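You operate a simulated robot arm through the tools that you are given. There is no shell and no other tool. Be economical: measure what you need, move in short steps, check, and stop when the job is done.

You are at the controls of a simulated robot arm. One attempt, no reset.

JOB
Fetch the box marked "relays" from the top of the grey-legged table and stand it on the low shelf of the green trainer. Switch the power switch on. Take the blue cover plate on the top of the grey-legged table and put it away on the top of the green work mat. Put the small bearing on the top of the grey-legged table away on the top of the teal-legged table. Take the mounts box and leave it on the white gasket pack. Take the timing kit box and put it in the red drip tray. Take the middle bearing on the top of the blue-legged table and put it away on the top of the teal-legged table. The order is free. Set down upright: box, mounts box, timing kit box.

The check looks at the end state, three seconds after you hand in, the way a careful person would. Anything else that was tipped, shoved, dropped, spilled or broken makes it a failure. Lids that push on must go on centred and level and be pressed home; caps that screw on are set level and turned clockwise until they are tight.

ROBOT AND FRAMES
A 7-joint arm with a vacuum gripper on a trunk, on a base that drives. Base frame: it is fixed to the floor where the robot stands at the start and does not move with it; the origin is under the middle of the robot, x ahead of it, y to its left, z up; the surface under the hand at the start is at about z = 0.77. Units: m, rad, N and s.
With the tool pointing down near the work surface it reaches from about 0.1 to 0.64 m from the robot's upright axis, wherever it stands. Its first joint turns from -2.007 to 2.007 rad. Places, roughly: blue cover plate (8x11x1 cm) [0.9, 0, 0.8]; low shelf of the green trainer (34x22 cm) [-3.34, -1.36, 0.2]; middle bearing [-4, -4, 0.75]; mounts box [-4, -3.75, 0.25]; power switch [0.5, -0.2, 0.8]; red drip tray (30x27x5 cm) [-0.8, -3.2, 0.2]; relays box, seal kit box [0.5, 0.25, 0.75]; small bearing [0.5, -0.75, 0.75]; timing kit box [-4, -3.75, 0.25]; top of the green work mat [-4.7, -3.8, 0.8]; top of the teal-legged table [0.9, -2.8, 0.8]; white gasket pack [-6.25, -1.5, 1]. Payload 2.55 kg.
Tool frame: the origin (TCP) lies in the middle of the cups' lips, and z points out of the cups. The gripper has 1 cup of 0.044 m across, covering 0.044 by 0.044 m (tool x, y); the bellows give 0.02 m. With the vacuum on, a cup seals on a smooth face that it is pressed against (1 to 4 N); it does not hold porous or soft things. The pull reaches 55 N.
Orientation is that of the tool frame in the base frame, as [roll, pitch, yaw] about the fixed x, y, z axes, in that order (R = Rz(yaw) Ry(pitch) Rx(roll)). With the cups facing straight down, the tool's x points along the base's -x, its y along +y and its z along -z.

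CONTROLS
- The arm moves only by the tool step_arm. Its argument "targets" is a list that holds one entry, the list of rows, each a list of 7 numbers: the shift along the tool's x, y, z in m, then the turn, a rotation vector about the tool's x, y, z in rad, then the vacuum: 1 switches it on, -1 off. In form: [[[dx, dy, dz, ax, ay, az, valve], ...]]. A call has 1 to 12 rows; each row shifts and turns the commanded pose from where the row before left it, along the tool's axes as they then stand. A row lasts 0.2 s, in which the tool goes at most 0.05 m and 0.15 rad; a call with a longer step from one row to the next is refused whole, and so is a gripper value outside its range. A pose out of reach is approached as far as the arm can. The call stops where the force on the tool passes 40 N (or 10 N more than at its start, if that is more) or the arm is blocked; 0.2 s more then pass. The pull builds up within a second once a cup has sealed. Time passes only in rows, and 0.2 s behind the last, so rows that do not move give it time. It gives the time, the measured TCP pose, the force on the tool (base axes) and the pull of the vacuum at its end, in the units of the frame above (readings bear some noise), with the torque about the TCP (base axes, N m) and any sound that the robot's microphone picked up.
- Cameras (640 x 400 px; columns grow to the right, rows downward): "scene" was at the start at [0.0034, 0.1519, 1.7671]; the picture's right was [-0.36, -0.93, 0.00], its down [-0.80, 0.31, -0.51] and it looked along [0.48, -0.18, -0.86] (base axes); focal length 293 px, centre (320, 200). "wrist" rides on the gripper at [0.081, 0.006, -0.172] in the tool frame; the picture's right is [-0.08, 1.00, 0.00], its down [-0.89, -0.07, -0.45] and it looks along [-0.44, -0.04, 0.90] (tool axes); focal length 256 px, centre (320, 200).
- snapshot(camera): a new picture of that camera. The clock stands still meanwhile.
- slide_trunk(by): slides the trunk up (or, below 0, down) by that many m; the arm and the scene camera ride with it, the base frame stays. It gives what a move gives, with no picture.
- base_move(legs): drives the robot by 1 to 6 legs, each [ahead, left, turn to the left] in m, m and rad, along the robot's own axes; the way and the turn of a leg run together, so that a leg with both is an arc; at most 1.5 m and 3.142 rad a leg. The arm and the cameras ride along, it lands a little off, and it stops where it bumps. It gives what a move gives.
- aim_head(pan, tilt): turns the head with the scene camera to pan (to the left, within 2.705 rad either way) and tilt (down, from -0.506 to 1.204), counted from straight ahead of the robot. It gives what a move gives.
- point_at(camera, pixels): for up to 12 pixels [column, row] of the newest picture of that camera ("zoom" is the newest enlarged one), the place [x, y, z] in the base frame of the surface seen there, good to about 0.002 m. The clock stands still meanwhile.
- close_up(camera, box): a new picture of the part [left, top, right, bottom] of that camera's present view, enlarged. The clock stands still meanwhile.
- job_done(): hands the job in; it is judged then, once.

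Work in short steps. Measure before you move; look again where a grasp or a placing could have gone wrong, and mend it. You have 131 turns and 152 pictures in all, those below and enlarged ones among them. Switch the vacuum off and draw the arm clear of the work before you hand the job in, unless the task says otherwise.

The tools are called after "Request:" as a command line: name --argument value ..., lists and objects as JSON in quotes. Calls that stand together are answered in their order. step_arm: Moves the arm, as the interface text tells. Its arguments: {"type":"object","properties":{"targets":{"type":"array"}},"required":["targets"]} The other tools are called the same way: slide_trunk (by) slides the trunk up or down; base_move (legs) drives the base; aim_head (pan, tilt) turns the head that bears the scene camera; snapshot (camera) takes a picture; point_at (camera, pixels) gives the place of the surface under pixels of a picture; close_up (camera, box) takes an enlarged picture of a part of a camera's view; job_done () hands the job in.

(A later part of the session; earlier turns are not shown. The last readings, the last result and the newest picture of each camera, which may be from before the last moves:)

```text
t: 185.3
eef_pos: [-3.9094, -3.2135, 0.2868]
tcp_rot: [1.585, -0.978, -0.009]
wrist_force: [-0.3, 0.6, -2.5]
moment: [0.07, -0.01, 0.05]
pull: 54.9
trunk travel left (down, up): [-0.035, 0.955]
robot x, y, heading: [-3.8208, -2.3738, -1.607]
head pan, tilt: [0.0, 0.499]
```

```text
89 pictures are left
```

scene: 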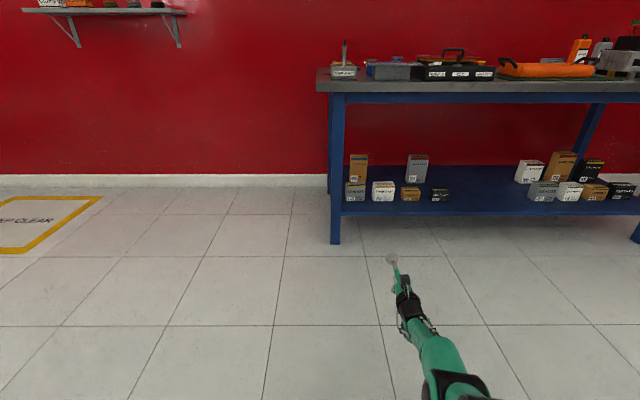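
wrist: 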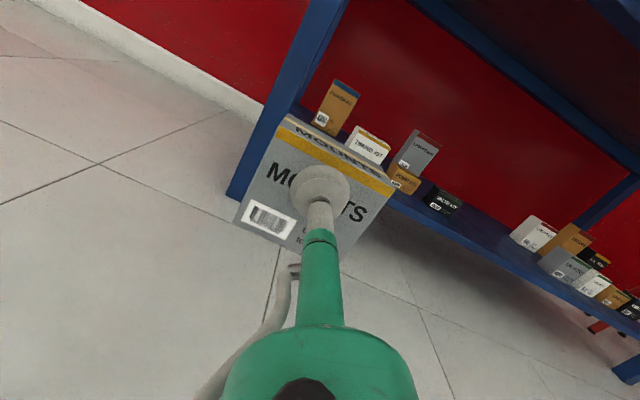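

Mounts held. Raise the trunk, turn to face −x and move toward the shelf unit, then look.

Request:
slide_trunk --by 0.4

Request:
slide_trunk --by 0.4

Request:
base_move --legs '[[0, 0, -1.535], [0.6, -0.85, 0]]'

Request:
aim_head --pan 0.0 --tilt 0.4

Request:
snapshot --camera "scene"

Request:
snapshot --camera "wrist"

```text
t: 189.1
eef_pos: [-3.9105, -3.2138, 0.6865]
tcp_rot: [1.586, -0.977, -0.01]
wrist_force: [0.4, 0.4, -2.3]
moment: [0.05, 0.0, 0.0]
pull: 55.3
trunk travel left (down, up): [-0.435, 0.555]
robot x, y, heading: [-3.8231, -2.3737, -1.606]
head pan, tilt: [0.0, 0.499]
```

```text
t: 192.9
eef_pos: [-3.9106, -3.2141, 1.0872]
tcp_rot: [1.585, -0.979, -0.008]
wrist_force: [0.3, 0.2, -3.4]
moment: [0.07, -0.03, -0.03]
pull: 54.8
trunk travel left (down, up): [-0.835, 0.155]
robot x, y, heading: [-3.8219, -2.369, -1.604]
head pan, tilt: [0.0, 0.499]
```

```text
t: 202.0
eef_pos: [-5.2765, -1.4975, 1.0861]
tcp_rot: [1.586, -0.978, -1.521]
wrist_force: [-0.1, -0.6, -1.9]
moment: [-0.01, -0.07, 0.04]
pull: 55.2
trunk travel left (down, up): [-0.835, 0.155]
robot x, y, heading: [-4.4302, -1.5366, -3.119]
head pan, tilt: [0.0, 0.499]
```

```text
t: 202.7
eef_pos: [-5.2762, -1.4968, 1.086]
tcp_rot: [1.586, -0.977, -1.522]
wrist_force: [-0.4, -0.1, -2.9]
moment: [0.02, -0.01, 0.05]
pull: 54.9
trunk travel left (down, up): [-0.835, 0.155]
robot x, y, heading: [-4.4281, -1.5372, -3.122]
head pan, tilt: [0.0, 0.4]
```

```text
88 pictures are left
```

scene: 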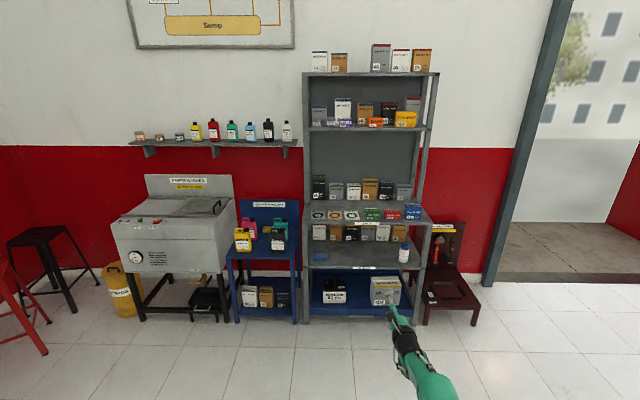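

```text
87 pictures are left
```

wrist: 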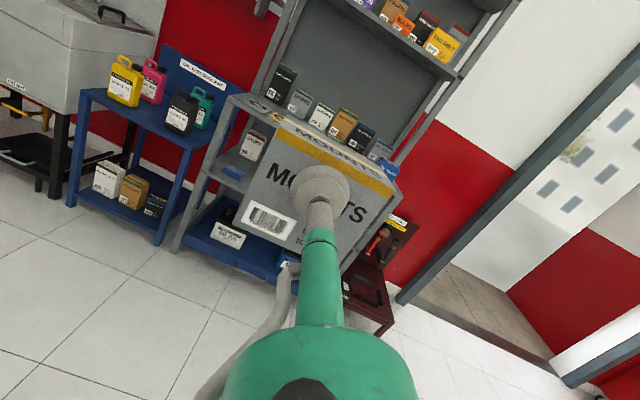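

Enlarge the middle shelf with the gasket packs.

Request:
close_up --camera "scene" --box '[300, 165, 440, 253]'

Request:
point_at --camera "zoom" --pixels '[[80, 220], [160, 222], [230, 222], [330, 222], [420, 222], [520, 215], [230, 240], [230, 205], [280, 245], [100, 130], [230, 130], [160, 130]]'

```text
4.55 times, centred on (370, 209) of scene
```

zoom: 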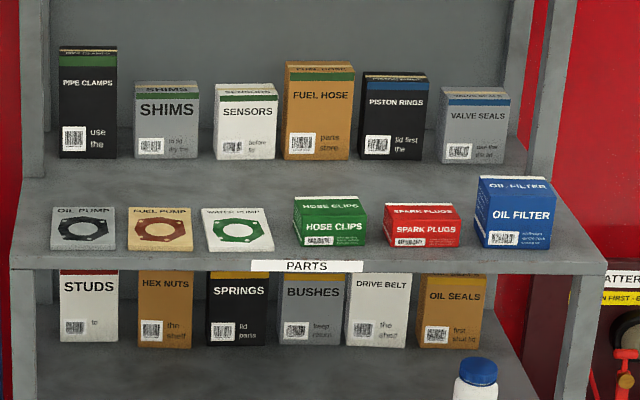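

```text
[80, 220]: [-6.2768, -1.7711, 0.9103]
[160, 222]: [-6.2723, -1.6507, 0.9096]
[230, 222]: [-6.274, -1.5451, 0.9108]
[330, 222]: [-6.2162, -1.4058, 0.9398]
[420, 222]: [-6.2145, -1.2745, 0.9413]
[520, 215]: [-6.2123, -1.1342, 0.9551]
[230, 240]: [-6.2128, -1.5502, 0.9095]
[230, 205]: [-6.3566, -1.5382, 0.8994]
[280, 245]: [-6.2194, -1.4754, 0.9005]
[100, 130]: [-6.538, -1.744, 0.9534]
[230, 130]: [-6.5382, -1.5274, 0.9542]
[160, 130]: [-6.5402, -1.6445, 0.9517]
```

The white pack is "WATER PUMP" at zoom (238,230), top z≈0.91. Measure its corners and neighbours.

Request:
point_at --camera "zoom" --pixels '[[204, 211], [260, 210], [209, 248], [270, 248], [238, 230], [191, 245], [183, 212], [296, 240], [293, 205], [360, 210], [150, 258], [300, 258]]'

Request:
point_at --camera "scene" --pixels '[[370, 125], [330, 127], [400, 127], [360, 100], [313, 224], [430, 222]]'

```text
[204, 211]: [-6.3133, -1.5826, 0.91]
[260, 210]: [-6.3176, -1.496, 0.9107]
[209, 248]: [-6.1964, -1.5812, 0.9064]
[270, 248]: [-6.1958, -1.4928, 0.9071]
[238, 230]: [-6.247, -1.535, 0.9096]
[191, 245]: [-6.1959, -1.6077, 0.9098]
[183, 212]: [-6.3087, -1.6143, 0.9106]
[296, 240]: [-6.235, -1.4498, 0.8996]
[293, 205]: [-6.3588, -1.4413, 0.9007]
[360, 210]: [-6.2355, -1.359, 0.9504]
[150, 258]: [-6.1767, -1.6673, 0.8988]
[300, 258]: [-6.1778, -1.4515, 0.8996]
```

```text
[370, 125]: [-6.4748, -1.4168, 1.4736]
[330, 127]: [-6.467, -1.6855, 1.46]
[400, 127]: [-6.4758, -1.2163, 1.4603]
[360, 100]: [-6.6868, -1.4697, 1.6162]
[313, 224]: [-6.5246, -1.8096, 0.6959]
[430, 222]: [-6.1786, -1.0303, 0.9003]
```

Target: TCP (-6.232,-1.538), bottom on z=0.910 → TCP z≈0.968. Square up and drive ahead most of the way high.

Request:
base_move --legs '[[0, 0.09, -0.061], [0.8, 0, 0]]'

Request:
snapshot --camera "wrist"

```text
t: 207.6
eef_pos: [-6.0553, -1.494, 1.0861]
tcp_rot: [1.585, -0.978, -1.594]
wrist_force: [0.1, -0.7, -3.1]
moment: [-0.02, -0.07, -0.01]
pull: 54.8
trunk travel left (down, up): [-0.835, 0.155]
robot x, y, heading: [-5.2139, -1.5901, 3.09]
head pan, tilt: [0.0, 0.4]
```

```text
85 pictures are left
```

wrist: 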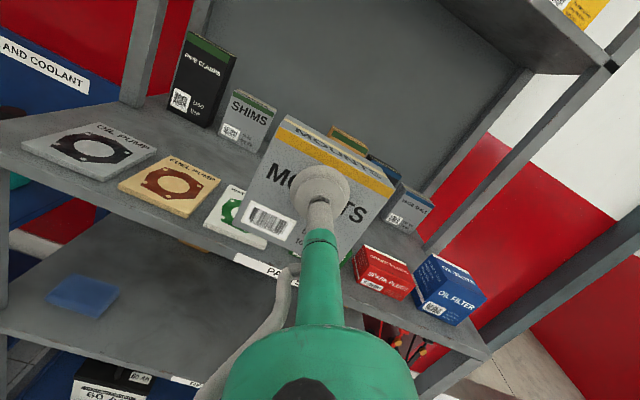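

Correct: left 0.042, turn +0.01, then ahead 0.175.

Request:
base_move --legs '[[0, 0.042, 0.01], [0.175, 0, 0]]'

Request:
snapshot --camera "scene"

Request:
step_arm --targets '[[[0, 0, 0, 0, 0, 0, 1]]]'

```text
t: 209.6
eef_pos: [-6.2317, -1.5346, 1.087]
tcp_rot: [1.587, -0.977, -1.588]
wrist_force: [-0.3, 0.1, -2.7]
moment: [0.01, -0.09, 0.0]
pull: 55.1
trunk travel left (down, up): [-0.835, 0.155]
robot x, y, heading: [-5.3894, -1.6248, 3.099]
head pan, tilt: [0.0, 0.4]
```

```text
84 pictures are left
```

scene: 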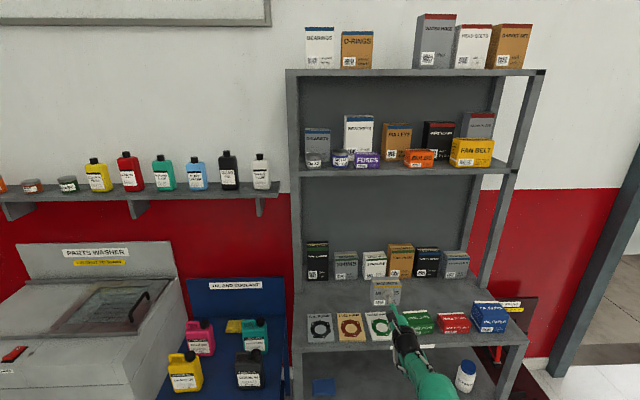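

```text
t: 210.0
eef_pos: [-6.2308, -1.5343, 1.0846]
tcp_rot: [1.59, -0.975, -1.59]
wrist_force: [0.3, -0.1, -2.2]
moment: [-0.01, -0.08, -0.03]
pull: 54.9
trunk travel left (down, up): [-0.835, 0.155]
robot x, y, heading: [-5.3866, -1.6235, 3.097]
head pan, tilt: [0.0, 0.4]
```

Well aligned. Lower trunk 0.107, then check.

Request:
slide_trunk --by -0.107

Request:
slide_trunk --by -0.007

Request:
close_up --camera "scene" --box '[300, 240, 500, 360]'

```text
t: 211.4
eef_pos: [-6.2317, -1.5352, 0.9794]
tcp_rot: [1.585, -0.978, -1.584]
wrist_force: [0.1, 0.6, -3.6]
moment: [0.02, -0.05, 0.02]
pull: 54.6
trunk travel left (down, up): [-0.728, 0.262]
robot x, y, heading: [-5.39, -1.6256, 3.101]
head pan, tilt: [0.0, 0.4]
```

```text
t: 211.9
eef_pos: [-6.2317, -1.5341, 0.9722]
tcp_rot: [1.585, -0.977, -1.586]
wrist_force: [0.3, 0.2, -2.5]
moment: [-0.03, -0.08, -0.02]
pull: 54.9
trunk travel left (down, up): [-0.721, 0.269]
robot x, y, heading: [-5.3884, -1.6229, 3.102]
head pan, tilt: [0.0, 0.4]
```

```text
3.20 times, centred on (400, 300) of scene
```

zoom: 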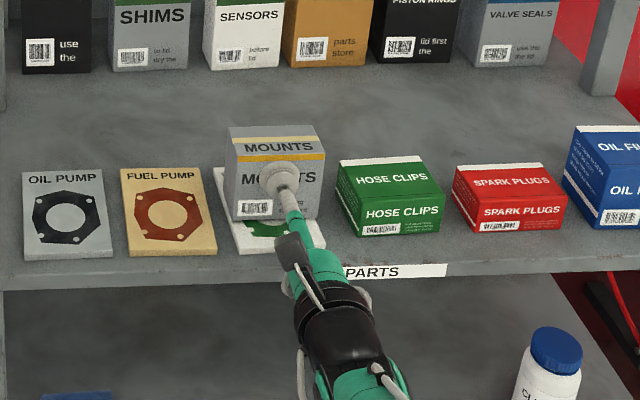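

Nearly touching. Lower 3 mm, then 2 mm more, watching force.

Request:
slide_trunk --by -0.004

Request:
slide_trunk --by -0.002

```text
t: 212.5
eef_pos: [-6.2307, -1.5342, 0.9704]
tcp_rot: [1.585, -0.978, -1.584]
wrist_force: [-0.1, 0.0, -0.9]
moment: [0.04, -0.02, 0.04]
pull: 54.2
trunk travel left (down, up): [-0.717, 0.273]
robot x, y, heading: [-5.3935, -1.6328, 3.102]
head pan, tilt: [0.0, 0.4]
```

```text
t: 213.0
eef_pos: [-6.232, -1.5348, 0.9675]
tcp_rot: [1.58, -0.977, -1.578]
wrist_force: [-0.3, -0.8, 2.1]
moment: [0.06, 0.16, 0.03]
pull: 55.2
trunk travel left (down, up): [-0.715, 0.275]
robot x, y, heading: [-5.3876, -1.6254, 3.101]
head pan, tilt: [0.0, 0.4]
```

Resting on the pack. Release, wait, and retract along the tool axis.

Request:
step_arm --targets '[[[0, 0, 0, 0, 0, 0, -1], [0, 0, 0, 0, 0, 0, -1], [0, 0, 0, 0, 0, 0, -1], [0, 0, 0, 0, 0, 0, -1], [0, 0, 0, 0, 0, 0, -1], [0, 0, -0.005, 0, 0, 0, -1], [0, 0, -0.02, 0, 0, 0, -1], [0, 0, -0.03, 0, 0, 0, -1]]]'

Request:
base_move --legs '[[-0.4, 0, 0]]'

Request:
close_up --camera "scene" --box '[300, 200, 460, 300]'

```text
t: 214.8
eef_pos: [-6.1769, -1.5352, 0.967]
tcp_rot: [1.585, -0.976, -1.584]
wrist_force: [0.3, 0.4, 0.1]
moment: [-0.03, 0.01, -0.01]
pull: 0.0
trunk travel left (down, up): [-0.715, 0.275]
robot x, y, heading: [-5.3875, -1.6279, 3.098]
head pan, tilt: [0.0, 0.4]
```

```text
t: 217.3
eef_pos: [-5.7772, -1.5521, 0.9666]
tcp_rot: [1.585, -0.976, -1.585]
wrist_force: [-0.1, 0.0, 0.0]
moment: [0.05, 0.0, 0.01]
pull: 0.0
trunk travel left (down, up): [-0.715, 0.275]
robot x, y, heading: [-4.9892, -1.6456, 3.098]
head pan, tilt: [0.0, 0.4]
```

```text
4.00 times, centred on (380, 250) of scene
```

zoom: 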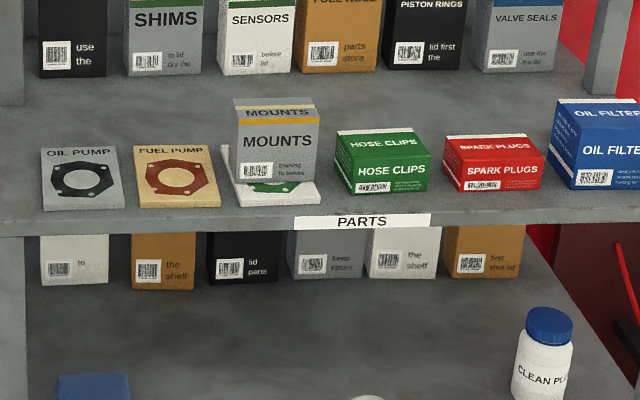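

Mounts stands on the white pack. Now return to the blue table for the timing kit with the same horizontal tool.

Request:
base_move --legs '[[0, 0, 1.578], [0.7, 1.0, 0]]'

Request:
slide_trunk --by -0.4

Request:
slide_trunk --by -0.3

Request:
snapshot --camera "wrist"

```text
t: 227.3
eef_pos: [-4.0679, -3.137, 0.9666]
tcp_rot: [1.586, -0.979, 0.011]
wrist_force: [0.4, -0.1, -0.4]
moment: [-0.01, 0.02, 0.02]
pull: 0.0
trunk travel left (down, up): [-0.715, 0.275]
robot x, y, heading: [-3.9959, -2.3476, -1.586]
head pan, tilt: [0.0, 0.4]
```

```text
t: 231.2
eef_pos: [-4.0678, -3.1361, 0.5667]
tcp_rot: [1.585, -0.977, 0.013]
wrist_force: [-0.3, -0.3, 0.2]
moment: [-0.02, -0.01, 0.0]
pull: 0.1
trunk travel left (down, up): [-0.315, 0.675]
robot x, y, heading: [-4.0006, -2.3466, -1.59]
head pan, tilt: [0.0, 0.4]
```

```text
t: 234.2
eef_pos: [-4.067, -3.1364, 0.2664]
tcp_rot: [1.585, -0.977, 0.015]
wrist_force: [0.0, -0.4, -0.2]
moment: [0.0, -0.01, 0.0]
pull: 0.0
trunk travel left (down, up): [-0.015, 0.975]
robot x, y, heading: [-3.9976, -2.3459, -1.584]
head pan, tilt: [0.0, 0.4]
```

```text
81 pictures are left
```

wrist: 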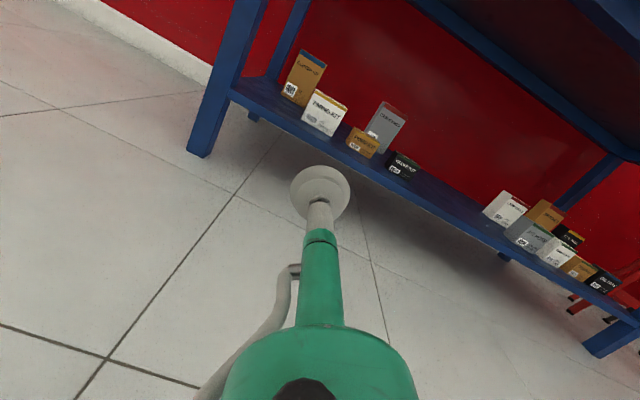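

Square up (turn −0.026), then drive ahead 0.46.

Request:
base_move --legs '[[0, 0.037, -0.026], [0.46, 0, 0]]'

Request:
snapshot --camera "wrist"

```text
t: 237.4
eef_pos: [-4.0666, -3.5971, 0.2658]
tcp_rot: [1.588, -0.978, -0.01]
wrist_force: [0.2, 0.3, -0.1]
moment: [-0.01, 0.02, -0.02]
pull: 0.0
trunk travel left (down, up): [-0.015, 0.975]
robot x, y, heading: [-3.9779, -2.8105, -1.609]
head pan, tilt: [0.0, 0.4]
```

```text
80 pictures are left
```

wrist: 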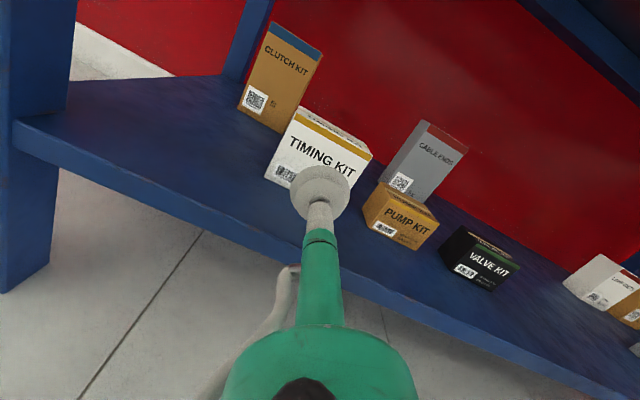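

Aligned. Ahead 0.1 then touch with vacuum.

Request:
base_move --legs '[[0.1, 0, 0]]'

Request:
step_arm --targets '[[[0.0, 0, 0.01, 0, 0, 0, 1], [0, 0, 0.006, 0, 0, 0, 1], [0, 0, 0.005, 0, 0, 0, 1], [0, 0, 0.004, 0, 0, 0, 1], [0, 0, 0, 0, 0, 0, 1], [0, 0, 0, 0, 0, 0, 1]]]'

```text
t: 238.6
eef_pos: [-4.0674, -3.6982, 0.2674]
tcp_rot: [1.587, -0.979, -0.008]
wrist_force: [-0.8, -0.1, 0.1]
moment: [0.01, 0.02, 0.0]
pull: 0.1
trunk travel left (down, up): [-0.015, 0.975]
robot x, y, heading: [-3.9799, -2.9098, -1.61]
head pan, tilt: [0.0, 0.4]
```

```text
t: 240.0
eef_pos: [-4.0683, -3.7231, 0.2652]
tcp_rot: [1.585, -0.978, -0.007]
wrist_force: [0.6, -0.2, 1.3]
moment: [0.0, 0.04, -0.02]
pull: 54.6
trunk travel left (down, up): [-0.015, 0.975]
robot x, y, heading: [-3.9829, -2.9102, -1.6]
head pan, tilt: [0.0, 0.4]
```

Sealed. Lift, back out, turn to face +x and approach the green stand from the west to look.

Request:
slide_trunk --by 0.03

Request:
base_move --legs '[[-0.55, 0, 0], [0, 0, 1.6], [1.4, -0.55, 0]]'

Request:
slide_trunk --by 0.3

Request:
aim_head --pan 0.0 --tilt 0.4

Request:
snapshot --camera "scene"

Request:
snapshot --camera "wrist"

```text
t: 240.7
eef_pos: [-4.0675, -3.7214, 0.2954]
tcp_rot: [1.589, -0.977, -0.01]
wrist_force: [-0.1, 0.1, -2.7]
moment: [0.07, -0.03, 0.03]
pull: 54.6
trunk travel left (down, up): [-0.045, 0.945]
robot x, y, heading: [-3.9781, -2.9091, -1.608]
head pan, tilt: [0.0, 0.4]
```

```text
refused: leg 3 is longer than a leg can be; nothing moved
```

```text
t: 243.7
eef_pos: [-4.068, -3.7233, 0.595]
tcp_rot: [1.588, -0.977, -0.009]
wrist_force: [0.8, -0.3, -3.7]
moment: [0.07, -0.04, 0.03]
pull: 54.7
trunk travel left (down, up): [-0.345, 0.645]
robot x, y, heading: [-3.9834, -2.9142, -1.608]
head pan, tilt: [0.0, 0.4]
```

```text
t: 244.3
eef_pos: [-4.0688, -3.7213, 0.5947]
tcp_rot: [1.588, -0.978, -0.009]
wrist_force: [0.4, 0.6, -3.5]
moment: [0.08, -0.04, -0.02]
pull: 55.0
trunk travel left (down, up): [-0.345, 0.645]
robot x, y, heading: [-3.9836, -2.9081, -1.61]
head pan, tilt: [0.0, 0.4]
```

```text
79 pictures are left
```

scene: 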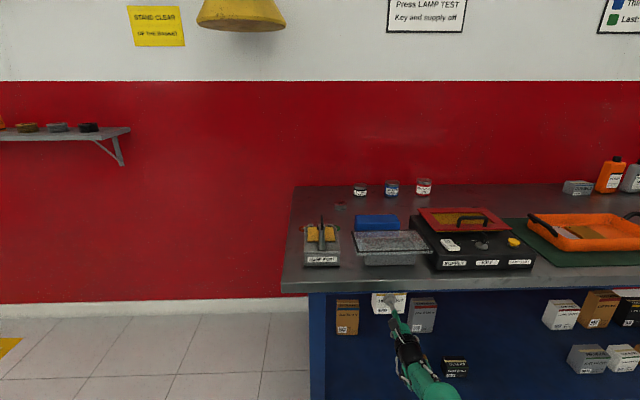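

```text
78 pictures are left
```

wrist: 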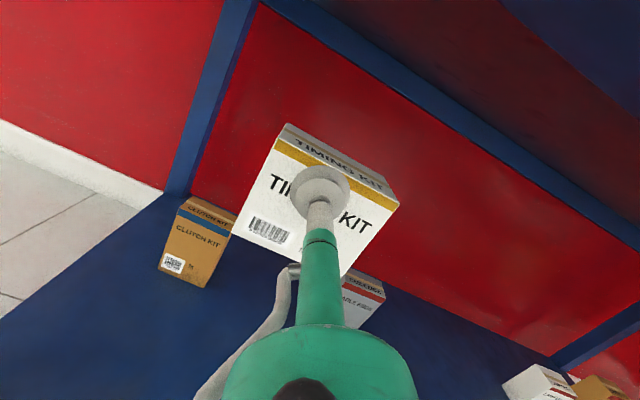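

The drive was refused (leg too long) but trunk rose under the table without contact. Lower it 0.2, then back out and go in shorter legs.

Request:
slide_trunk --by -0.2

Request:
base_move --legs '[[-0.55, 0, 0], [0, 0, 1.6], [1.3, -0.5, 0]]'

Request:
slide_trunk --by 0.2

Request:
snapshot --camera "scene"

```text
t: 246.5
eef_pos: [-4.0679, -3.7229, 0.3952]
tcp_rot: [1.586, -0.977, -0.009]
wrist_force: [0.6, 0.3, -3.1]
moment: [0.08, -0.01, -0.01]
pull: 54.8
trunk travel left (down, up): [-0.145, 0.845]
robot x, y, heading: [-3.9831, -2.9115, -1.603]
head pan, tilt: [0.0, 0.4]
```

```text
t: 259.9
eef_pos: [-1.8753, -2.9777, 0.3957]
tcp_rot: [1.587, -0.979, 1.574]
wrist_force: [-1.2, -0.2, -2.8]
moment: [0.0, 0.06, 0.03]
pull: 54.9
trunk travel left (down, up): [-0.145, 0.845]
robot x, y, heading: [-2.6877, -2.9009, -0.02]
head pan, tilt: [0.0, 0.4]
```

```text
t: 262.1
eef_pos: [-1.876, -2.9768, 0.5958]
tcp_rot: [1.59, -0.977, 1.574]
wrist_force: [0.1, 0.4, -3.1]
moment: [-0.02, 0.08, 0.01]
pull: 54.8
trunk travel left (down, up): [-0.345, 0.645]
robot x, y, heading: [-2.6911, -2.903, -0.025]
head pan, tilt: [0.0, 0.4]
```

```text
77 pictures are left
```

scene: 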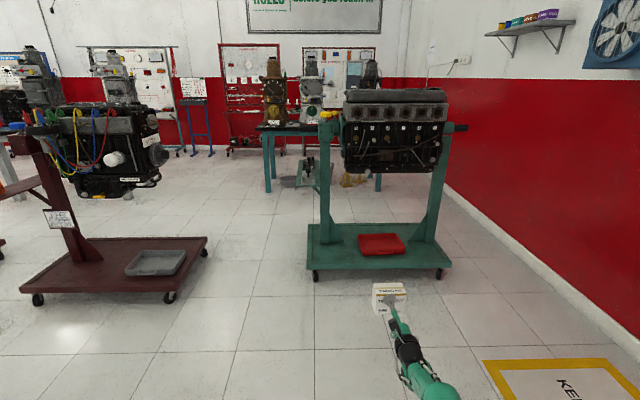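

Clear view of the red tray under the engine. Enlarge and measure.

Request:
close_up --camera "scene" --box '[300, 150, 460, 290]'

Request:
point_at --camera "scene" --pixels '[[360, 237], [402, 236], [362, 254], [403, 253], [380, 244], [330, 250], [420, 250], [314, 245], [448, 245], [390, 172], [360, 168], [430, 165]]'

```text
2.86 times, centred on (380, 220) of scene
```

zoom: 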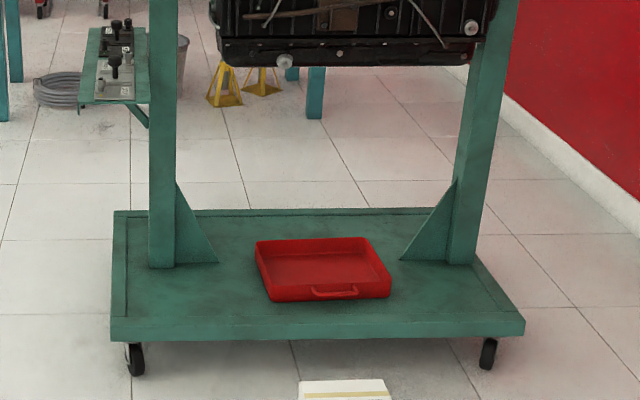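

```text
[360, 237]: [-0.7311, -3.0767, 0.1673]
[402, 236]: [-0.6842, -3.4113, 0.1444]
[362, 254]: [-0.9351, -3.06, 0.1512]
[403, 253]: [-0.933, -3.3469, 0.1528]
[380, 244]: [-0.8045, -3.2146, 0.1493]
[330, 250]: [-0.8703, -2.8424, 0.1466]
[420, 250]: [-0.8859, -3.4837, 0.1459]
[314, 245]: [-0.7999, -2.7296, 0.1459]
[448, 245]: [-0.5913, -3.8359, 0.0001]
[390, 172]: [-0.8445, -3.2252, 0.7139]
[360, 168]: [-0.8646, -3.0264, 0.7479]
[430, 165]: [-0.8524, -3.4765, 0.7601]
```

Tray floor z≈0.149, x∈[-0.935,-0.67], y∈[-3.36,-3.06], engine bottom ~0.71. Horizontal entry from the west works (thin tool tube passes above the rim). Square up, lower, and approach part-way.

Request:
slide_trunk --by -0.28

Request:
base_move --legs '[[0, -0.18, -0.017], [0.72, 0, 0]]'

Request:
aim_head --pan 0.0 --tilt 0.6

Request:
snapshot --camera "scene"

Request:
snapshot --camera "wrist"

```text
t: 264.9
eef_pos: [-1.8755, -2.9781, 0.316]
tcp_rot: [1.587, -0.978, 1.575]
wrist_force: [-0.2, 0.1, -2.1]
moment: [0.05, 0.1, 0.01]
pull: 54.8
trunk travel left (down, up): [-0.065, 0.925]
robot x, y, heading: [-2.689, -2.9037, -0.022]
head pan, tilt: [0.0, 0.4]
```

```text
t: 270.0
eef_pos: [-1.1588, -3.1989, 0.3161]
tcp_rot: [1.588, -0.978, 1.557]
wrist_force: [0.1, -0.9, -3.1]
moment: [0.07, 0.06, -0.03]
pull: 54.8
trunk travel left (down, up): [-0.065, 0.925]
robot x, y, heading: [-1.9693, -3.1103, -0.04]
head pan, tilt: [0.0, 0.4]
```

```text
t: 270.7
eef_pos: [-1.1578, -3.1974, 0.3149]
tcp_rot: [1.589, -0.976, 1.555]
wrist_force: [-0.8, -0.2, -3.2]
moment: [0.03, 0.06, -0.01]
pull: 54.7
trunk travel left (down, up): [-0.065, 0.925]
robot x, y, heading: [-1.9722, -3.1094, -0.037]
head pan, tilt: [0.0, 0.6]
```

```text
75 pictures are left
```

scene: 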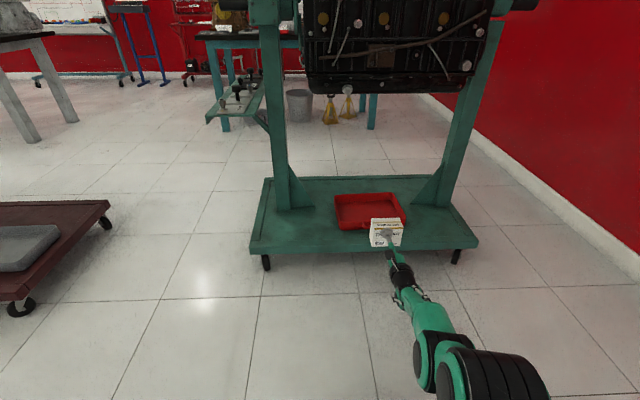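

```text
74 pictures are left
```

wrist: 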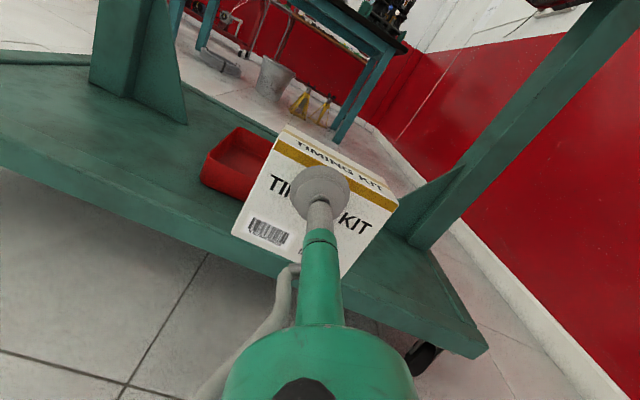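

Re-measure tray edges at this closer view.

Request:
point_at --camera "scene" --pixels '[[335, 197], [394, 194], [341, 228], [365, 227], [360, 212], [390, 205], [338, 215], [403, 212], [352, 222], [366, 230]]'

```text
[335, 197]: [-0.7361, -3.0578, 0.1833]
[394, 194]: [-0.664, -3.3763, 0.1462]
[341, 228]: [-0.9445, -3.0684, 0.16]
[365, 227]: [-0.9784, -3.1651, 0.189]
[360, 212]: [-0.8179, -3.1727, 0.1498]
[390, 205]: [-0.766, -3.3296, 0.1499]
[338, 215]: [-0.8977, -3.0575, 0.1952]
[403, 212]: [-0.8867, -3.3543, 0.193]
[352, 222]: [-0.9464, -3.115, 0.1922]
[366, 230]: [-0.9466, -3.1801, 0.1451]
```

Tray west rim x≈-0.946 with handle to -0.978; target TCP x=-0.885, y≈-3.208. Drive ahead 0.274.

Request:
base_move --legs '[[0.274, 0, 0]]'

Request:
slide_trunk --by -0.06

Request:
snapshot --camera "wrist"

Request:
close_up --camera "scene" --box '[260, 160, 480, 320]'

```text
t: 272.6
eef_pos: [-0.8867, -3.212, 0.315]
tcp_rot: [1.59, -0.978, 1.555]
wrist_force: [-0.3, -0.1, -3.0]
moment: [0.06, 0.08, 0.02]
pull: 54.6
trunk travel left (down, up): [-0.065, 0.925]
robot x, y, heading: [-1.7015, -3.1208, -0.044]
head pan, tilt: [0.0, 0.6]
```

```text
t: 273.6
eef_pos: [-0.8872, -3.2115, 0.2544]
tcp_rot: [1.59, -0.976, 1.555]
wrist_force: [-0.5, 0.0, -1.6]
moment: [0.01, 0.08, -0.03]
pull: 54.8
trunk travel left (down, up): [-0.005, 0.985]
robot x, y, heading: [-1.7043, -3.1211, -0.041]
head pan, tilt: [0.0, 0.6]
```

```text
73 pictures are left
```

wrist: 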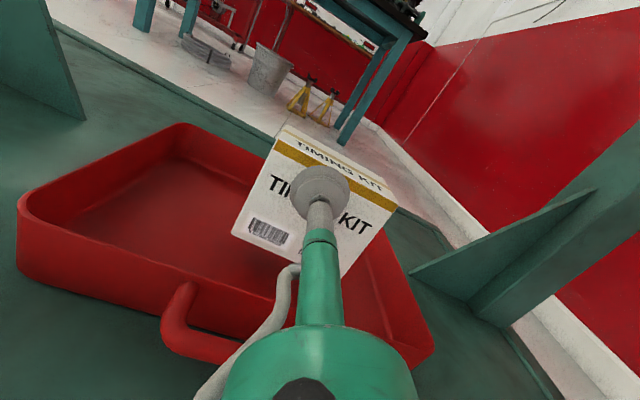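

```text
2.50 times, centred on (370, 240) of scene
```

zoom: 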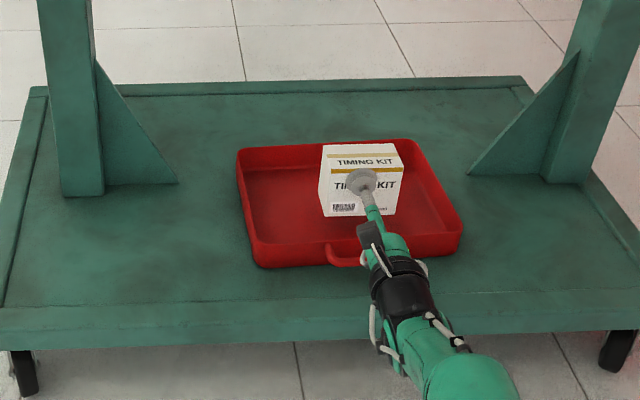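

The box is over the tray; the trunk is at its lower stop, so lower the rest by arm: 15 mm first.

Request:
step_arm --targets '[[[-0.0062, -0.0042, 0, 0, 0, 0, 1], [-0.0062, -0.0042, 0, 0, 0, 0, 1], [0, 0, 0, 0, 0, 0, 1]]]'

```text
t: 274.4
eef_pos: [-0.8863, -3.2106, 0.239]
tcp_rot: [1.591, -0.977, 1.555]
wrist_force: [-0.7, 0.8, -1.9]
moment: [0.02, 0.08, 0.02]
pull: 54.6
trunk travel left (down, up): [-0.005, 0.985]
robot x, y, heading: [-1.6991, -3.1198, -0.038]
head pan, tilt: [0.0, 0.6]
```

Works. Lower 16 mm more.

Request:
step_arm --targets '[[[-0.0066, -0.0045, 0, 0, 0, 0, 1], [-0.0066, -0.0045, 0, 0, 0, 0, 1], [0, 0, 0, 0, 0, 0, 1]]]'

Request:
close_up --camera "scene" --box '[320, 200, 440, 275]'

```text
t: 275.2
eef_pos: [-0.8867, -3.2118, 0.2236]
tcp_rot: [1.593, -0.977, 1.557]
wrist_force: [-0.3, -0.5, -2.4]
moment: [0.01, 0.07, -0.02]
pull: 54.5
trunk travel left (down, up): [-0.005, 0.985]
robot x, y, heading: [-1.6992, -3.1178, -0.044]
head pan, tilt: [0.0, 0.6]
```

```text
5.33 times, centred on (380, 238) of scene
```

zoom: 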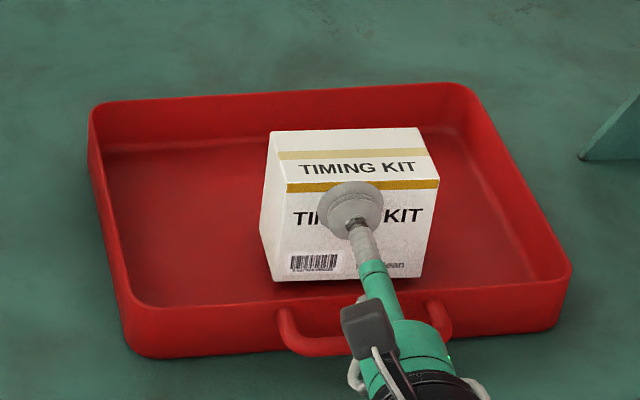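

Close to the floor. Lower 8 mm in small steps.

Request:
step_arm --targets '[[[-0.0033, -0.0022, 0, 0, 0, 0, 1], [-0.0025, -0.0017, 0, 0, 0, 0, 1], [0, 0, 0, 0, 0, 0, 1]]]'

```text
t: 276.0
eef_pos: [-0.8883, -3.2128, 0.217]
tcp_rot: [1.589, -0.979, 1.561]
wrist_force: [1.4, 0.7, -3.1]
moment: [0.01, 0.05, -0.01]
pull: 54.9
trunk travel left (down, up): [-0.005, 0.985]
robot x, y, heading: [-1.6975, -3.1208, -0.038]
head pan, tilt: [0.0, 0.6]
```

Request:
step_arm --targets '[[[-0.0016, -0.0011, 0, 0, 0, 0, 1], [-0.0016, -0.0011, 0, 0, 0, 0, 1], [0, 0, 0, 0, 0, 0, 1]]]'

```text
t: 276.8
eef_pos: [-0.8865, -3.2105, 0.217]
tcp_rot: [1.582, -0.975, 1.567]
wrist_force: [-1.5, 0.2, 4.2]
moment: [-0.41, -0.23, -0.05]
pull: 55.3
trunk travel left (down, up): [-0.005, 0.985]
robot x, y, heading: [-1.6983, -3.1191, -0.04]
head pan, tilt: [0.0, 0.6]
```

Contact with the tray floor (force +4 N). Release, wait and retreat along −tool z.

Request:
step_arm --targets '[[[0, 0, 0, 0, 0, 0, -1], [0, 0, 0, 0, 0, 0, -1], [0, 0, 0, 0, 0, 0, -1], [0, 0, 0, 0, 0, 0, -1], [0, 0, 0, 0, 0, 0, -1], [0, 0, -0.005, 0, 0, 0, -1], [0.004, 0.003, -0.02, 0, 0, 0, -1]]]'

Request:
close_up --camera "scene" --box '[320, 200, 440, 275]'

```text
t: 278.4
eef_pos: [-0.9126, -3.2118, 0.2188]
tcp_rot: [1.59, -0.978, 1.558]
wrist_force: [-0.2, 0.4, 0.1]
moment: [0.0, 0.0, 0.0]
pull: 0.1
trunk travel left (down, up): [-0.005, 0.985]
robot x, y, heading: [-1.698, -3.1187, -0.046]
head pan, tilt: [0.0, 0.6]
```

```text
5.33 times, centred on (380, 238) of scene
```

zoom: 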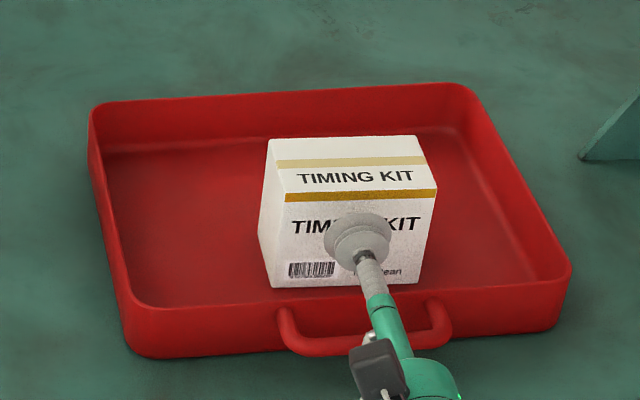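

Timing kit stands in the tray. Raise, back away, then return the tool to pointing down.

Request:
slide_trunk --by 0.08

Request:
base_move --legs '[[-0.6, 0, 0]]'

Request:
slide_trunk --by 0.4

Request:
step_arm --targets '[[[-0.0371, -0.0251, -0.0034, 0.0842, -0.1242, 0, -1], [-0.0371, -0.0251, -0.0034, 0.0842, -0.1242, 0, -1], [-0.0371, -0.0251, -0.0034, 0.0842, -0.1242, 0, -1], [-0.0371, -0.0251, -0.0034, 0.0842, -0.1242, 0, -1], [-0.0371, -0.0251, -0.0034, 0.0842, -0.1242, 0, -1], [-0.0371, -0.0251, -0.0034, 0.0842, -0.1242, 0, -1], [-0.0371, -0.0251, -0.0034, 0.0842, -0.1242, 0, -1], [-0.0371, -0.0251, -0.0034, 0.0842, -0.1242, 0, -1], [-0.0371, -0.0251, -0.0034, 0.0842, -0.1242, 0, -1], [-0.0371, -0.0251, -0.0034, 0.0842, -0.1242, 0, -1], [-0.0148, -0.01, -0.0008, 0.0337, -0.0497, 0, -1]]]'

Request:
close_up --camera "scene" --box '[220, 60, 520, 260]'

```text
t: 279.6
eef_pos: [-0.9125, -3.2101, 0.2992]
tcp_rot: [1.592, -0.977, 1.558]
wrist_force: [-1.2, 0.1, 0.5]
moment: [0.0, -0.01, -0.04]
pull: 0.1
trunk travel left (down, up): [-0.085, 0.905]
robot x, y, heading: [-1.6975, -3.1211, -0.041]
head pan, tilt: [0.0, 0.6]
```

```text
t: 283.0
eef_pos: [-1.5162, -3.1839, 0.2992]
tcp_rot: [1.59, -0.975, 1.563]
wrist_force: [0.3, 0.5, -0.3]
moment: [0.01, 0.02, -0.02]
pull: 0.1
trunk travel left (down, up): [-0.085, 0.905]
robot x, y, heading: [-2.2999, -3.0961, -0.033]
head pan, tilt: [0.0, 0.6]
```

```text
t: 286.9
eef_pos: [-1.515, -3.1818, 0.6987]
tcp_rot: [1.589, -0.977, 1.563]
wrist_force: [0.5, 1.2, 0.3]
moment: [0.0, 0.02, -0.02]
pull: 0.1
trunk travel left (down, up): [-0.485, 0.505]
robot x, y, heading: [-2.3039, -3.0955, -0.038]
head pan, tilt: [0.0, 0.6]
```

```text
t: 289.2
eef_pos: [-1.8088, -3.1829, 0.4062]
tcp_rot: [-3.141, 0.0, 0.6]
wrist_force: [-0.3, -0.2, 1.2]
moment: [0.03, 0.0, -0.01]
pull: 0.1
out of reach, approached as far as the arm can: row 9
trunk travel left (down, up): [-0.485, 0.505]
robot x, y, heading: [-2.3019, -3.0972, -0.042]
head pan, tilt: [0.0, 0.6]
```

```text
2.00 times, centred on (370, 160) of scene
```

zoom: 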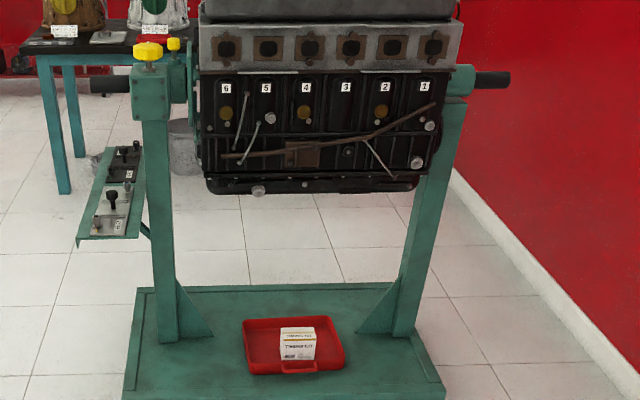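

Tool is vertical again. Unroll it 2.5 rad and raise the trunk, then head back to the blue table.

Request:
step_arm --targets '[[[0, 0, 0, 0, 0, -0.15, -1], [0, 0, 0, 0, 0, -0.15, -1], [0, 0, 0, 0, 0, -0.15, -1], [0, 0, 0, 0, 0, -0.15, -1], [0, 0, 0, 0, 0, -0.15, -1], [0, 0, 0, 0, 0, -0.15, -1], [0, 0, 0, 0, 0, -0.15, -1], [0, 0, 0, 0, 0, -0.15, -1], [0, 0, 0, 0, 0, -0.15, -1], [0, 0, 0, 0, 0, -0.15, -1]]]'

Request:
step_arm --targets '[[[0, 0, 0, 0, 0, -0.15, -1], [0, 0, 0, 0, 0, -0.15, -1], [0, 0, 0, 0, 0, -0.15, -1], [0, 0, 0, 0, 0, -0.15, -1], [0, 0, 0, 0, 0, -0.15, -1], [0, 0, 0, 0, 0, -0.15, -1], [0, 0, 0, 0, 0, -0.1, -1], [0, 0, 0, 0, 0, 0, -1]]]'

Request:
slide_trunk --by 0.4

Request:
slide_trunk --by 0.1

Request:
base_move --legs '[[-1.4, 0.3, 0], [-0.3, 0.2, 0], [0, 0, -1.53]]'

Request:
aim_head --pan 0.0 --tilt 0.75

Request:
snapshot --camera "scene"

```text
t: 291.4
eef_pos: [-1.8075, -3.1833, 0.4061]
tcp_rot: [3.14, 0.0, 2.106]
wrist_force: [-0.3, 0.3, 0.4]
moment: [-0.02, -0.01, 0.02]
pull: 0.1
trunk travel left (down, up): [-0.485, 0.505]
robot x, y, heading: [-2.303, -3.0957, -0.033]
head pan, tilt: [0.0, 0.6]
```

```text
t: 293.2
eef_pos: [-1.8067, -3.1824, 0.4067]
tcp_rot: [3.139, -0.001, 3.106]
wrist_force: [0.4, 0.4, -0.3]
moment: [-0.01, 0.0, 0.03]
pull: 0.0
trunk travel left (down, up): [-0.485, 0.505]
robot x, y, heading: [-2.3028, -3.0996, -0.036]
head pan, tilt: [0.0, 0.6]
```

```text
t: 297.1
eef_pos: [-1.8083, -3.1825, 0.8054]
tcp_rot: [3.14, -0.001, 3.104]
wrist_force: [-0.2, 0.3, -0.5]
moment: [0.0, -0.02, 0.0]
pull: 0.0
trunk travel left (down, up): [-0.885, 0.105]
robot x, y, heading: [-2.3, -3.1012, -0.034]
head pan, tilt: [0.0, 0.6]
```

```text
t: 298.4
eef_pos: [-1.8083, -3.1834, 0.9061]
tcp_rot: [3.139, -0.001, 3.102]
wrist_force: [0.5, 0.9, 0.1]
moment: [0.03, 0.0, 0.0]
pull: 0.1
trunk travel left (down, up): [-0.985, 0.005]
robot x, y, heading: [-2.3039, -3.098, -0.035]
head pan, tilt: [0.0, 0.6]
```

```text
t: 311.1
eef_pos: [-4.0417, -3.0212, 0.9061]
tcp_rot: [3.14, -0.002, 1.567]
wrist_force: [-0.1, -0.3, 0.2]
moment: [0.04, -0.02, 0.01]
pull: 0.0
trunk travel left (down, up): [-0.985, 0.005]
robot x, y, heading: [-3.9728, -2.5246, -1.57]
head pan, tilt: [0.0, 0.6]
```

```text
t: 311.8
eef_pos: [-4.0409, -3.022, 0.9062]
tcp_rot: [3.138, -0.001, 1.567]
wrist_force: [0.7, -1.0, -0.4]
moment: [0.02, 0.02, 0.01]
pull: 0.0
trunk travel left (down, up): [-0.985, 0.005]
robot x, y, heading: [-3.9751, -2.5214, -1.569]
head pan, tilt: [0.0, 0.75]
```

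```text
68 pictures are left
```

scene: 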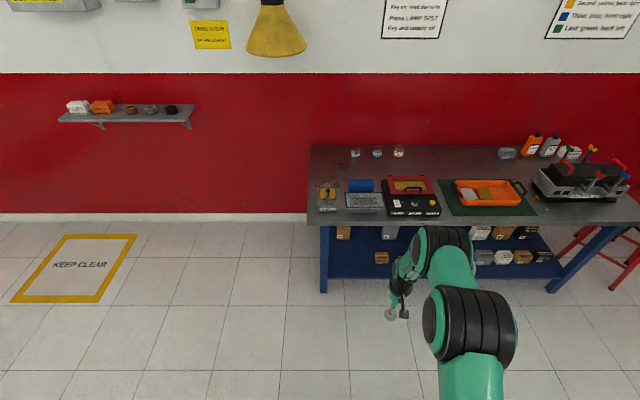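

Zoom on the table top to find the bearings.

Request:
close_up --camera "scene" --box '[305, 140, 445, 228]'

Request:
close_up --camera "scene" --box '[430, 130, 640, 230]'

```text
4.55 times, centred on (375, 184) of scene
```

zoom: 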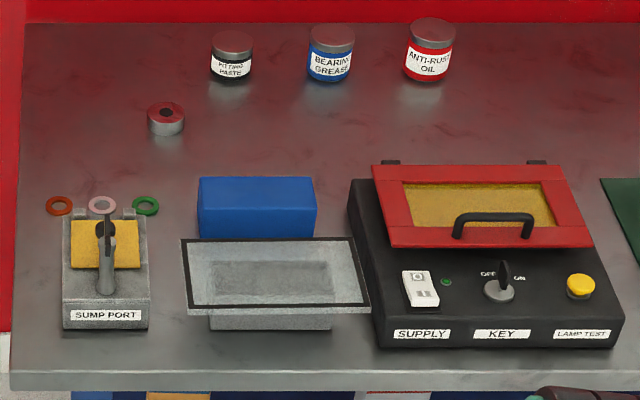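

```text
3.05 times, centred on (535, 180) of scene
```

zoom: 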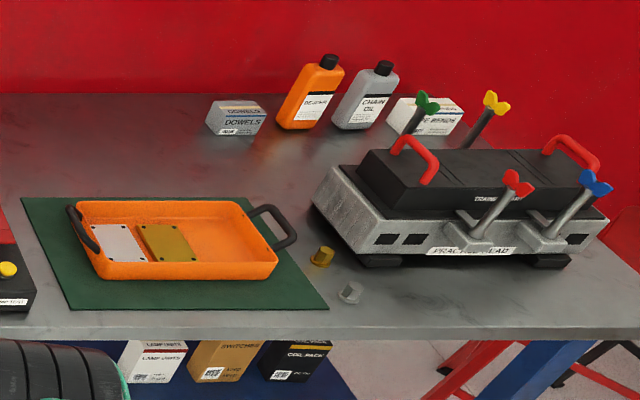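

The bearing is at scene ≈(341,166). Measure it and the mat/tray extents.

Request:
point_at --camera "zoom" --pixels '[[25, 200], [73, 308], [325, 307], [268, 205], [85, 262], [105, 278], [276, 272], [255, 205], [75, 210], [290, 240], [50, 250], [300, 290]]'

Request:
close_up --camera "scene" --box '[305, 140, 385, 190]'

Request:
point_at --camera "scene" --pixels '[[341, 164], [341, 168], [338, 164], [345, 164], [320, 165], [360, 170]]'

```text
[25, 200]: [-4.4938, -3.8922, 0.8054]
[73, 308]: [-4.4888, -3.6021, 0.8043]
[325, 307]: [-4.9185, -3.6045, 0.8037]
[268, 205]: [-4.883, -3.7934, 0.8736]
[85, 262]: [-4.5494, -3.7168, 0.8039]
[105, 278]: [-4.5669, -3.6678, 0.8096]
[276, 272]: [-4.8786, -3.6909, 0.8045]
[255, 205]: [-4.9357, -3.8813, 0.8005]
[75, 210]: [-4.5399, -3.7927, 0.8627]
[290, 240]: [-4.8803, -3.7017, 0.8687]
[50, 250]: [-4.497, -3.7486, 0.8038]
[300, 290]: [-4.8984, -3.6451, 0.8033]
```

```text
8.00 times, centred on (345, 165) of scene
```

zoom: 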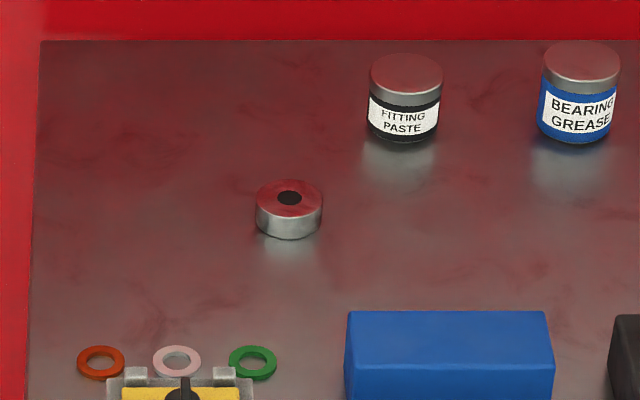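

```text
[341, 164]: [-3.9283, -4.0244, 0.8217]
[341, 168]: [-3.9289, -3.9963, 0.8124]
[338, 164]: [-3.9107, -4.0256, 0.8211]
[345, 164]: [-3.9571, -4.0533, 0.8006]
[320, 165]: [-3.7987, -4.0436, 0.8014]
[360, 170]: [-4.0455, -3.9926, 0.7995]
```

Bearing lies deep on the table near its east end, so I'll approach from the east side. Measure the bearing precisely and the wall shelf there.

Request:
point_at --camera "zoom" --pixels '[[258, 200], [320, 200], [288, 181], [290, 217], [289, 199], [40, 60], [35, 300]]'

Request:
point_at --camera "scene" --pixels '[[60, 118], [192, 122], [190, 105], [100, 125], [200, 190], [200, 214], [310, 150], [308, 210], [130, 237]]'

```text
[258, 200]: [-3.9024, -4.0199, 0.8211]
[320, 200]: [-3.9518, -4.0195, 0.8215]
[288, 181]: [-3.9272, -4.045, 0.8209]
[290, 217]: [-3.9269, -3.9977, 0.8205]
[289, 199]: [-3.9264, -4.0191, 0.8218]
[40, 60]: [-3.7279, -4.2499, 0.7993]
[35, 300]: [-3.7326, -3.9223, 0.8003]
```

```text
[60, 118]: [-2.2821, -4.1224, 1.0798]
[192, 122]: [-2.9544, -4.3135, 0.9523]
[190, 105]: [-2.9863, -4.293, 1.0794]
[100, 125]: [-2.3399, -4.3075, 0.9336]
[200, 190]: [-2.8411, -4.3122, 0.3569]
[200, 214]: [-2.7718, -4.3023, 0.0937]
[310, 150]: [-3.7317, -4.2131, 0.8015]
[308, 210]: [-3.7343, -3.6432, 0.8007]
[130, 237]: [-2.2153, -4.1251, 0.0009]
```

Bearing centre (-3.927,-4.020,0.821), Ø≈5 cm. Raise the arm 0.2 and drive around to the east end facing −x.

Request:
step_arm --targets '[[[0, 0, -0.05, 0, 0, 0, -1], [0, 0, -0.05, 0, 0, 0, -1], [0, 0, -0.05, 0, 0, 0, -1], [0, 0, -0.05, 0, 0, 0, -1]]]'

Request:
base_move --legs '[[0, 0.975, 0], [0.45, 0, 0], [0, 0, -1.57], [0, 0.78, 0], [0.3, 0, 0]]'

Request:
snapshot --camera "wrist"

```text
t: 312.8
eef_pos: [-4.0393, -3.0199, 1.1096]
tcp_rot: [3.141, -0.001, 1.567]
wrist_force: [0.5, -0.3, -0.4]
moment: [-0.03, 0.01, 0.0]
pull: 0.1
trunk travel left (down, up): [-0.985, 0.005]
robot x, y, heading: [-3.976, -2.5231, -1.571]
head pan, tilt: [0.0, 0.75]
```

```text
t: 329.4
eef_pos: [-3.744, -3.7008, 1.1082]
tcp_rot: [3.139, -0.001, 0.041]
wrist_force: [0.1, 1.5, 0.3]
moment: [-0.05, 0.0, 0.0]
pull: 0.1
trunk travel left (down, up): [-0.985, 0.005]
robot x, y, heading: [-3.2451, -3.749, -3.099]
head pan, tilt: [0.0, 0.75]
```

```text
64 pictures are left
```

wrist: 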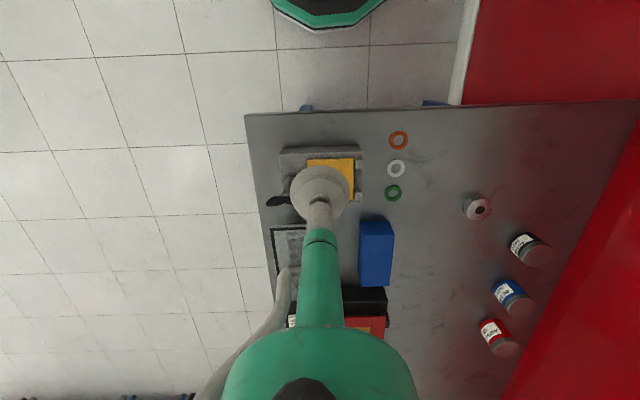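

Drive ahead 0.14 and left 0.15 to bring the bearing in reach.

Request:
base_move --legs '[[0.14, 0.15, -0.04]]'

Request:
snapshot --camera "wrist"

```text
t: 331.1
eef_pos: [-3.879, -3.8315, 1.1086]
tcp_rot: [3.139, 0.0, -0.002]
wrist_force: [-0.1, 0.3, -1.2]
moment: [0.02, -0.01, 0.01]
pull: 0.0
trunk travel left (down, up): [-0.985, 0.005]
robot x, y, heading: [-3.3824, -3.9015, -3.142]
head pan, tilt: [0.0, 0.75]
```

```text
63 pictures are left
```

wrist: 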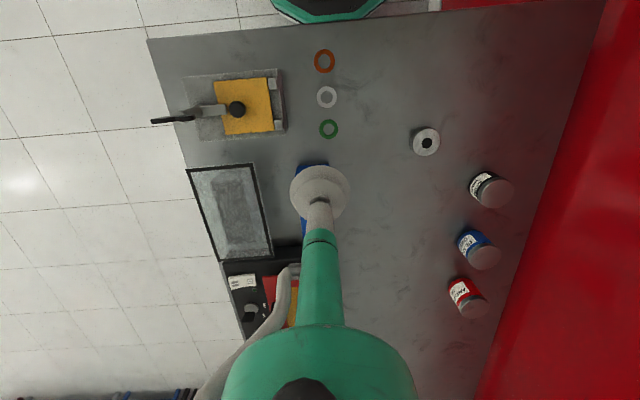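

Move over the bearing and descend to z≈0.90, then verify.

Request:
step_arm --targets '[[[-0.012, 0.047, 0, 0, 0, 0, -1], [-0.012, 0.047, 0, 0, 0, 0, -1], [-0.012, 0.047, 0, 0, 0, 0, -1], [-0.012, 0.047, 0, 0, 0, 0, -1], [0, 0, 0.05, 0, 0, 0, -1], [0, 0, 0.05, 0, 0, 0, -1], [0, 0, 0.05, 0, 0, 0, -1], [0, 0, 0.05, 0, 0, 0, -1], [0, 0, 0, 0, 0, 0, -1]]]'

Request:
close_up --camera "wrist" --box '[240, 120, 400, 220]'

```text
t: 333.1
eef_pos: [-3.9269, -4.0199, 0.9094]
tcp_rot: [3.139, 0.0, -0.002]
wrist_force: [0.0, 1.0, 0.2]
moment: [0.0, 0.01, -0.01]
pull: 0.1
trunk travel left (down, up): [-0.985, 0.005]
robot x, y, heading: [-3.3792, -3.9003, -3.142]
head pan, tilt: [0.0, 0.75]
```

```text
4.00 times, centred on (320, 170) of wrist
```

zoom: 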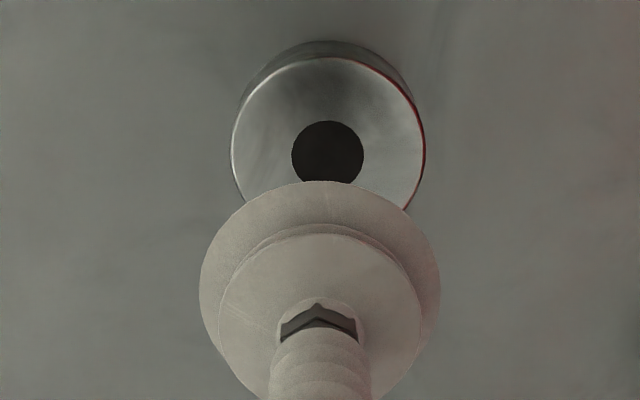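

Check rim points to refine the centre.

Request:
point_at --camera "zoom" --pixels '[[237, 150], [420, 150], [328, 62], [328, 152], [262, 90], [394, 90]]'

```text
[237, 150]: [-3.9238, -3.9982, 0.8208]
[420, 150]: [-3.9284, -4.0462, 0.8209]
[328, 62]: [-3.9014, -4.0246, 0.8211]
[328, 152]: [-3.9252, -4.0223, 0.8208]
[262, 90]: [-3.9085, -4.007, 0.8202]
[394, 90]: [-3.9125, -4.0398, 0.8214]
```

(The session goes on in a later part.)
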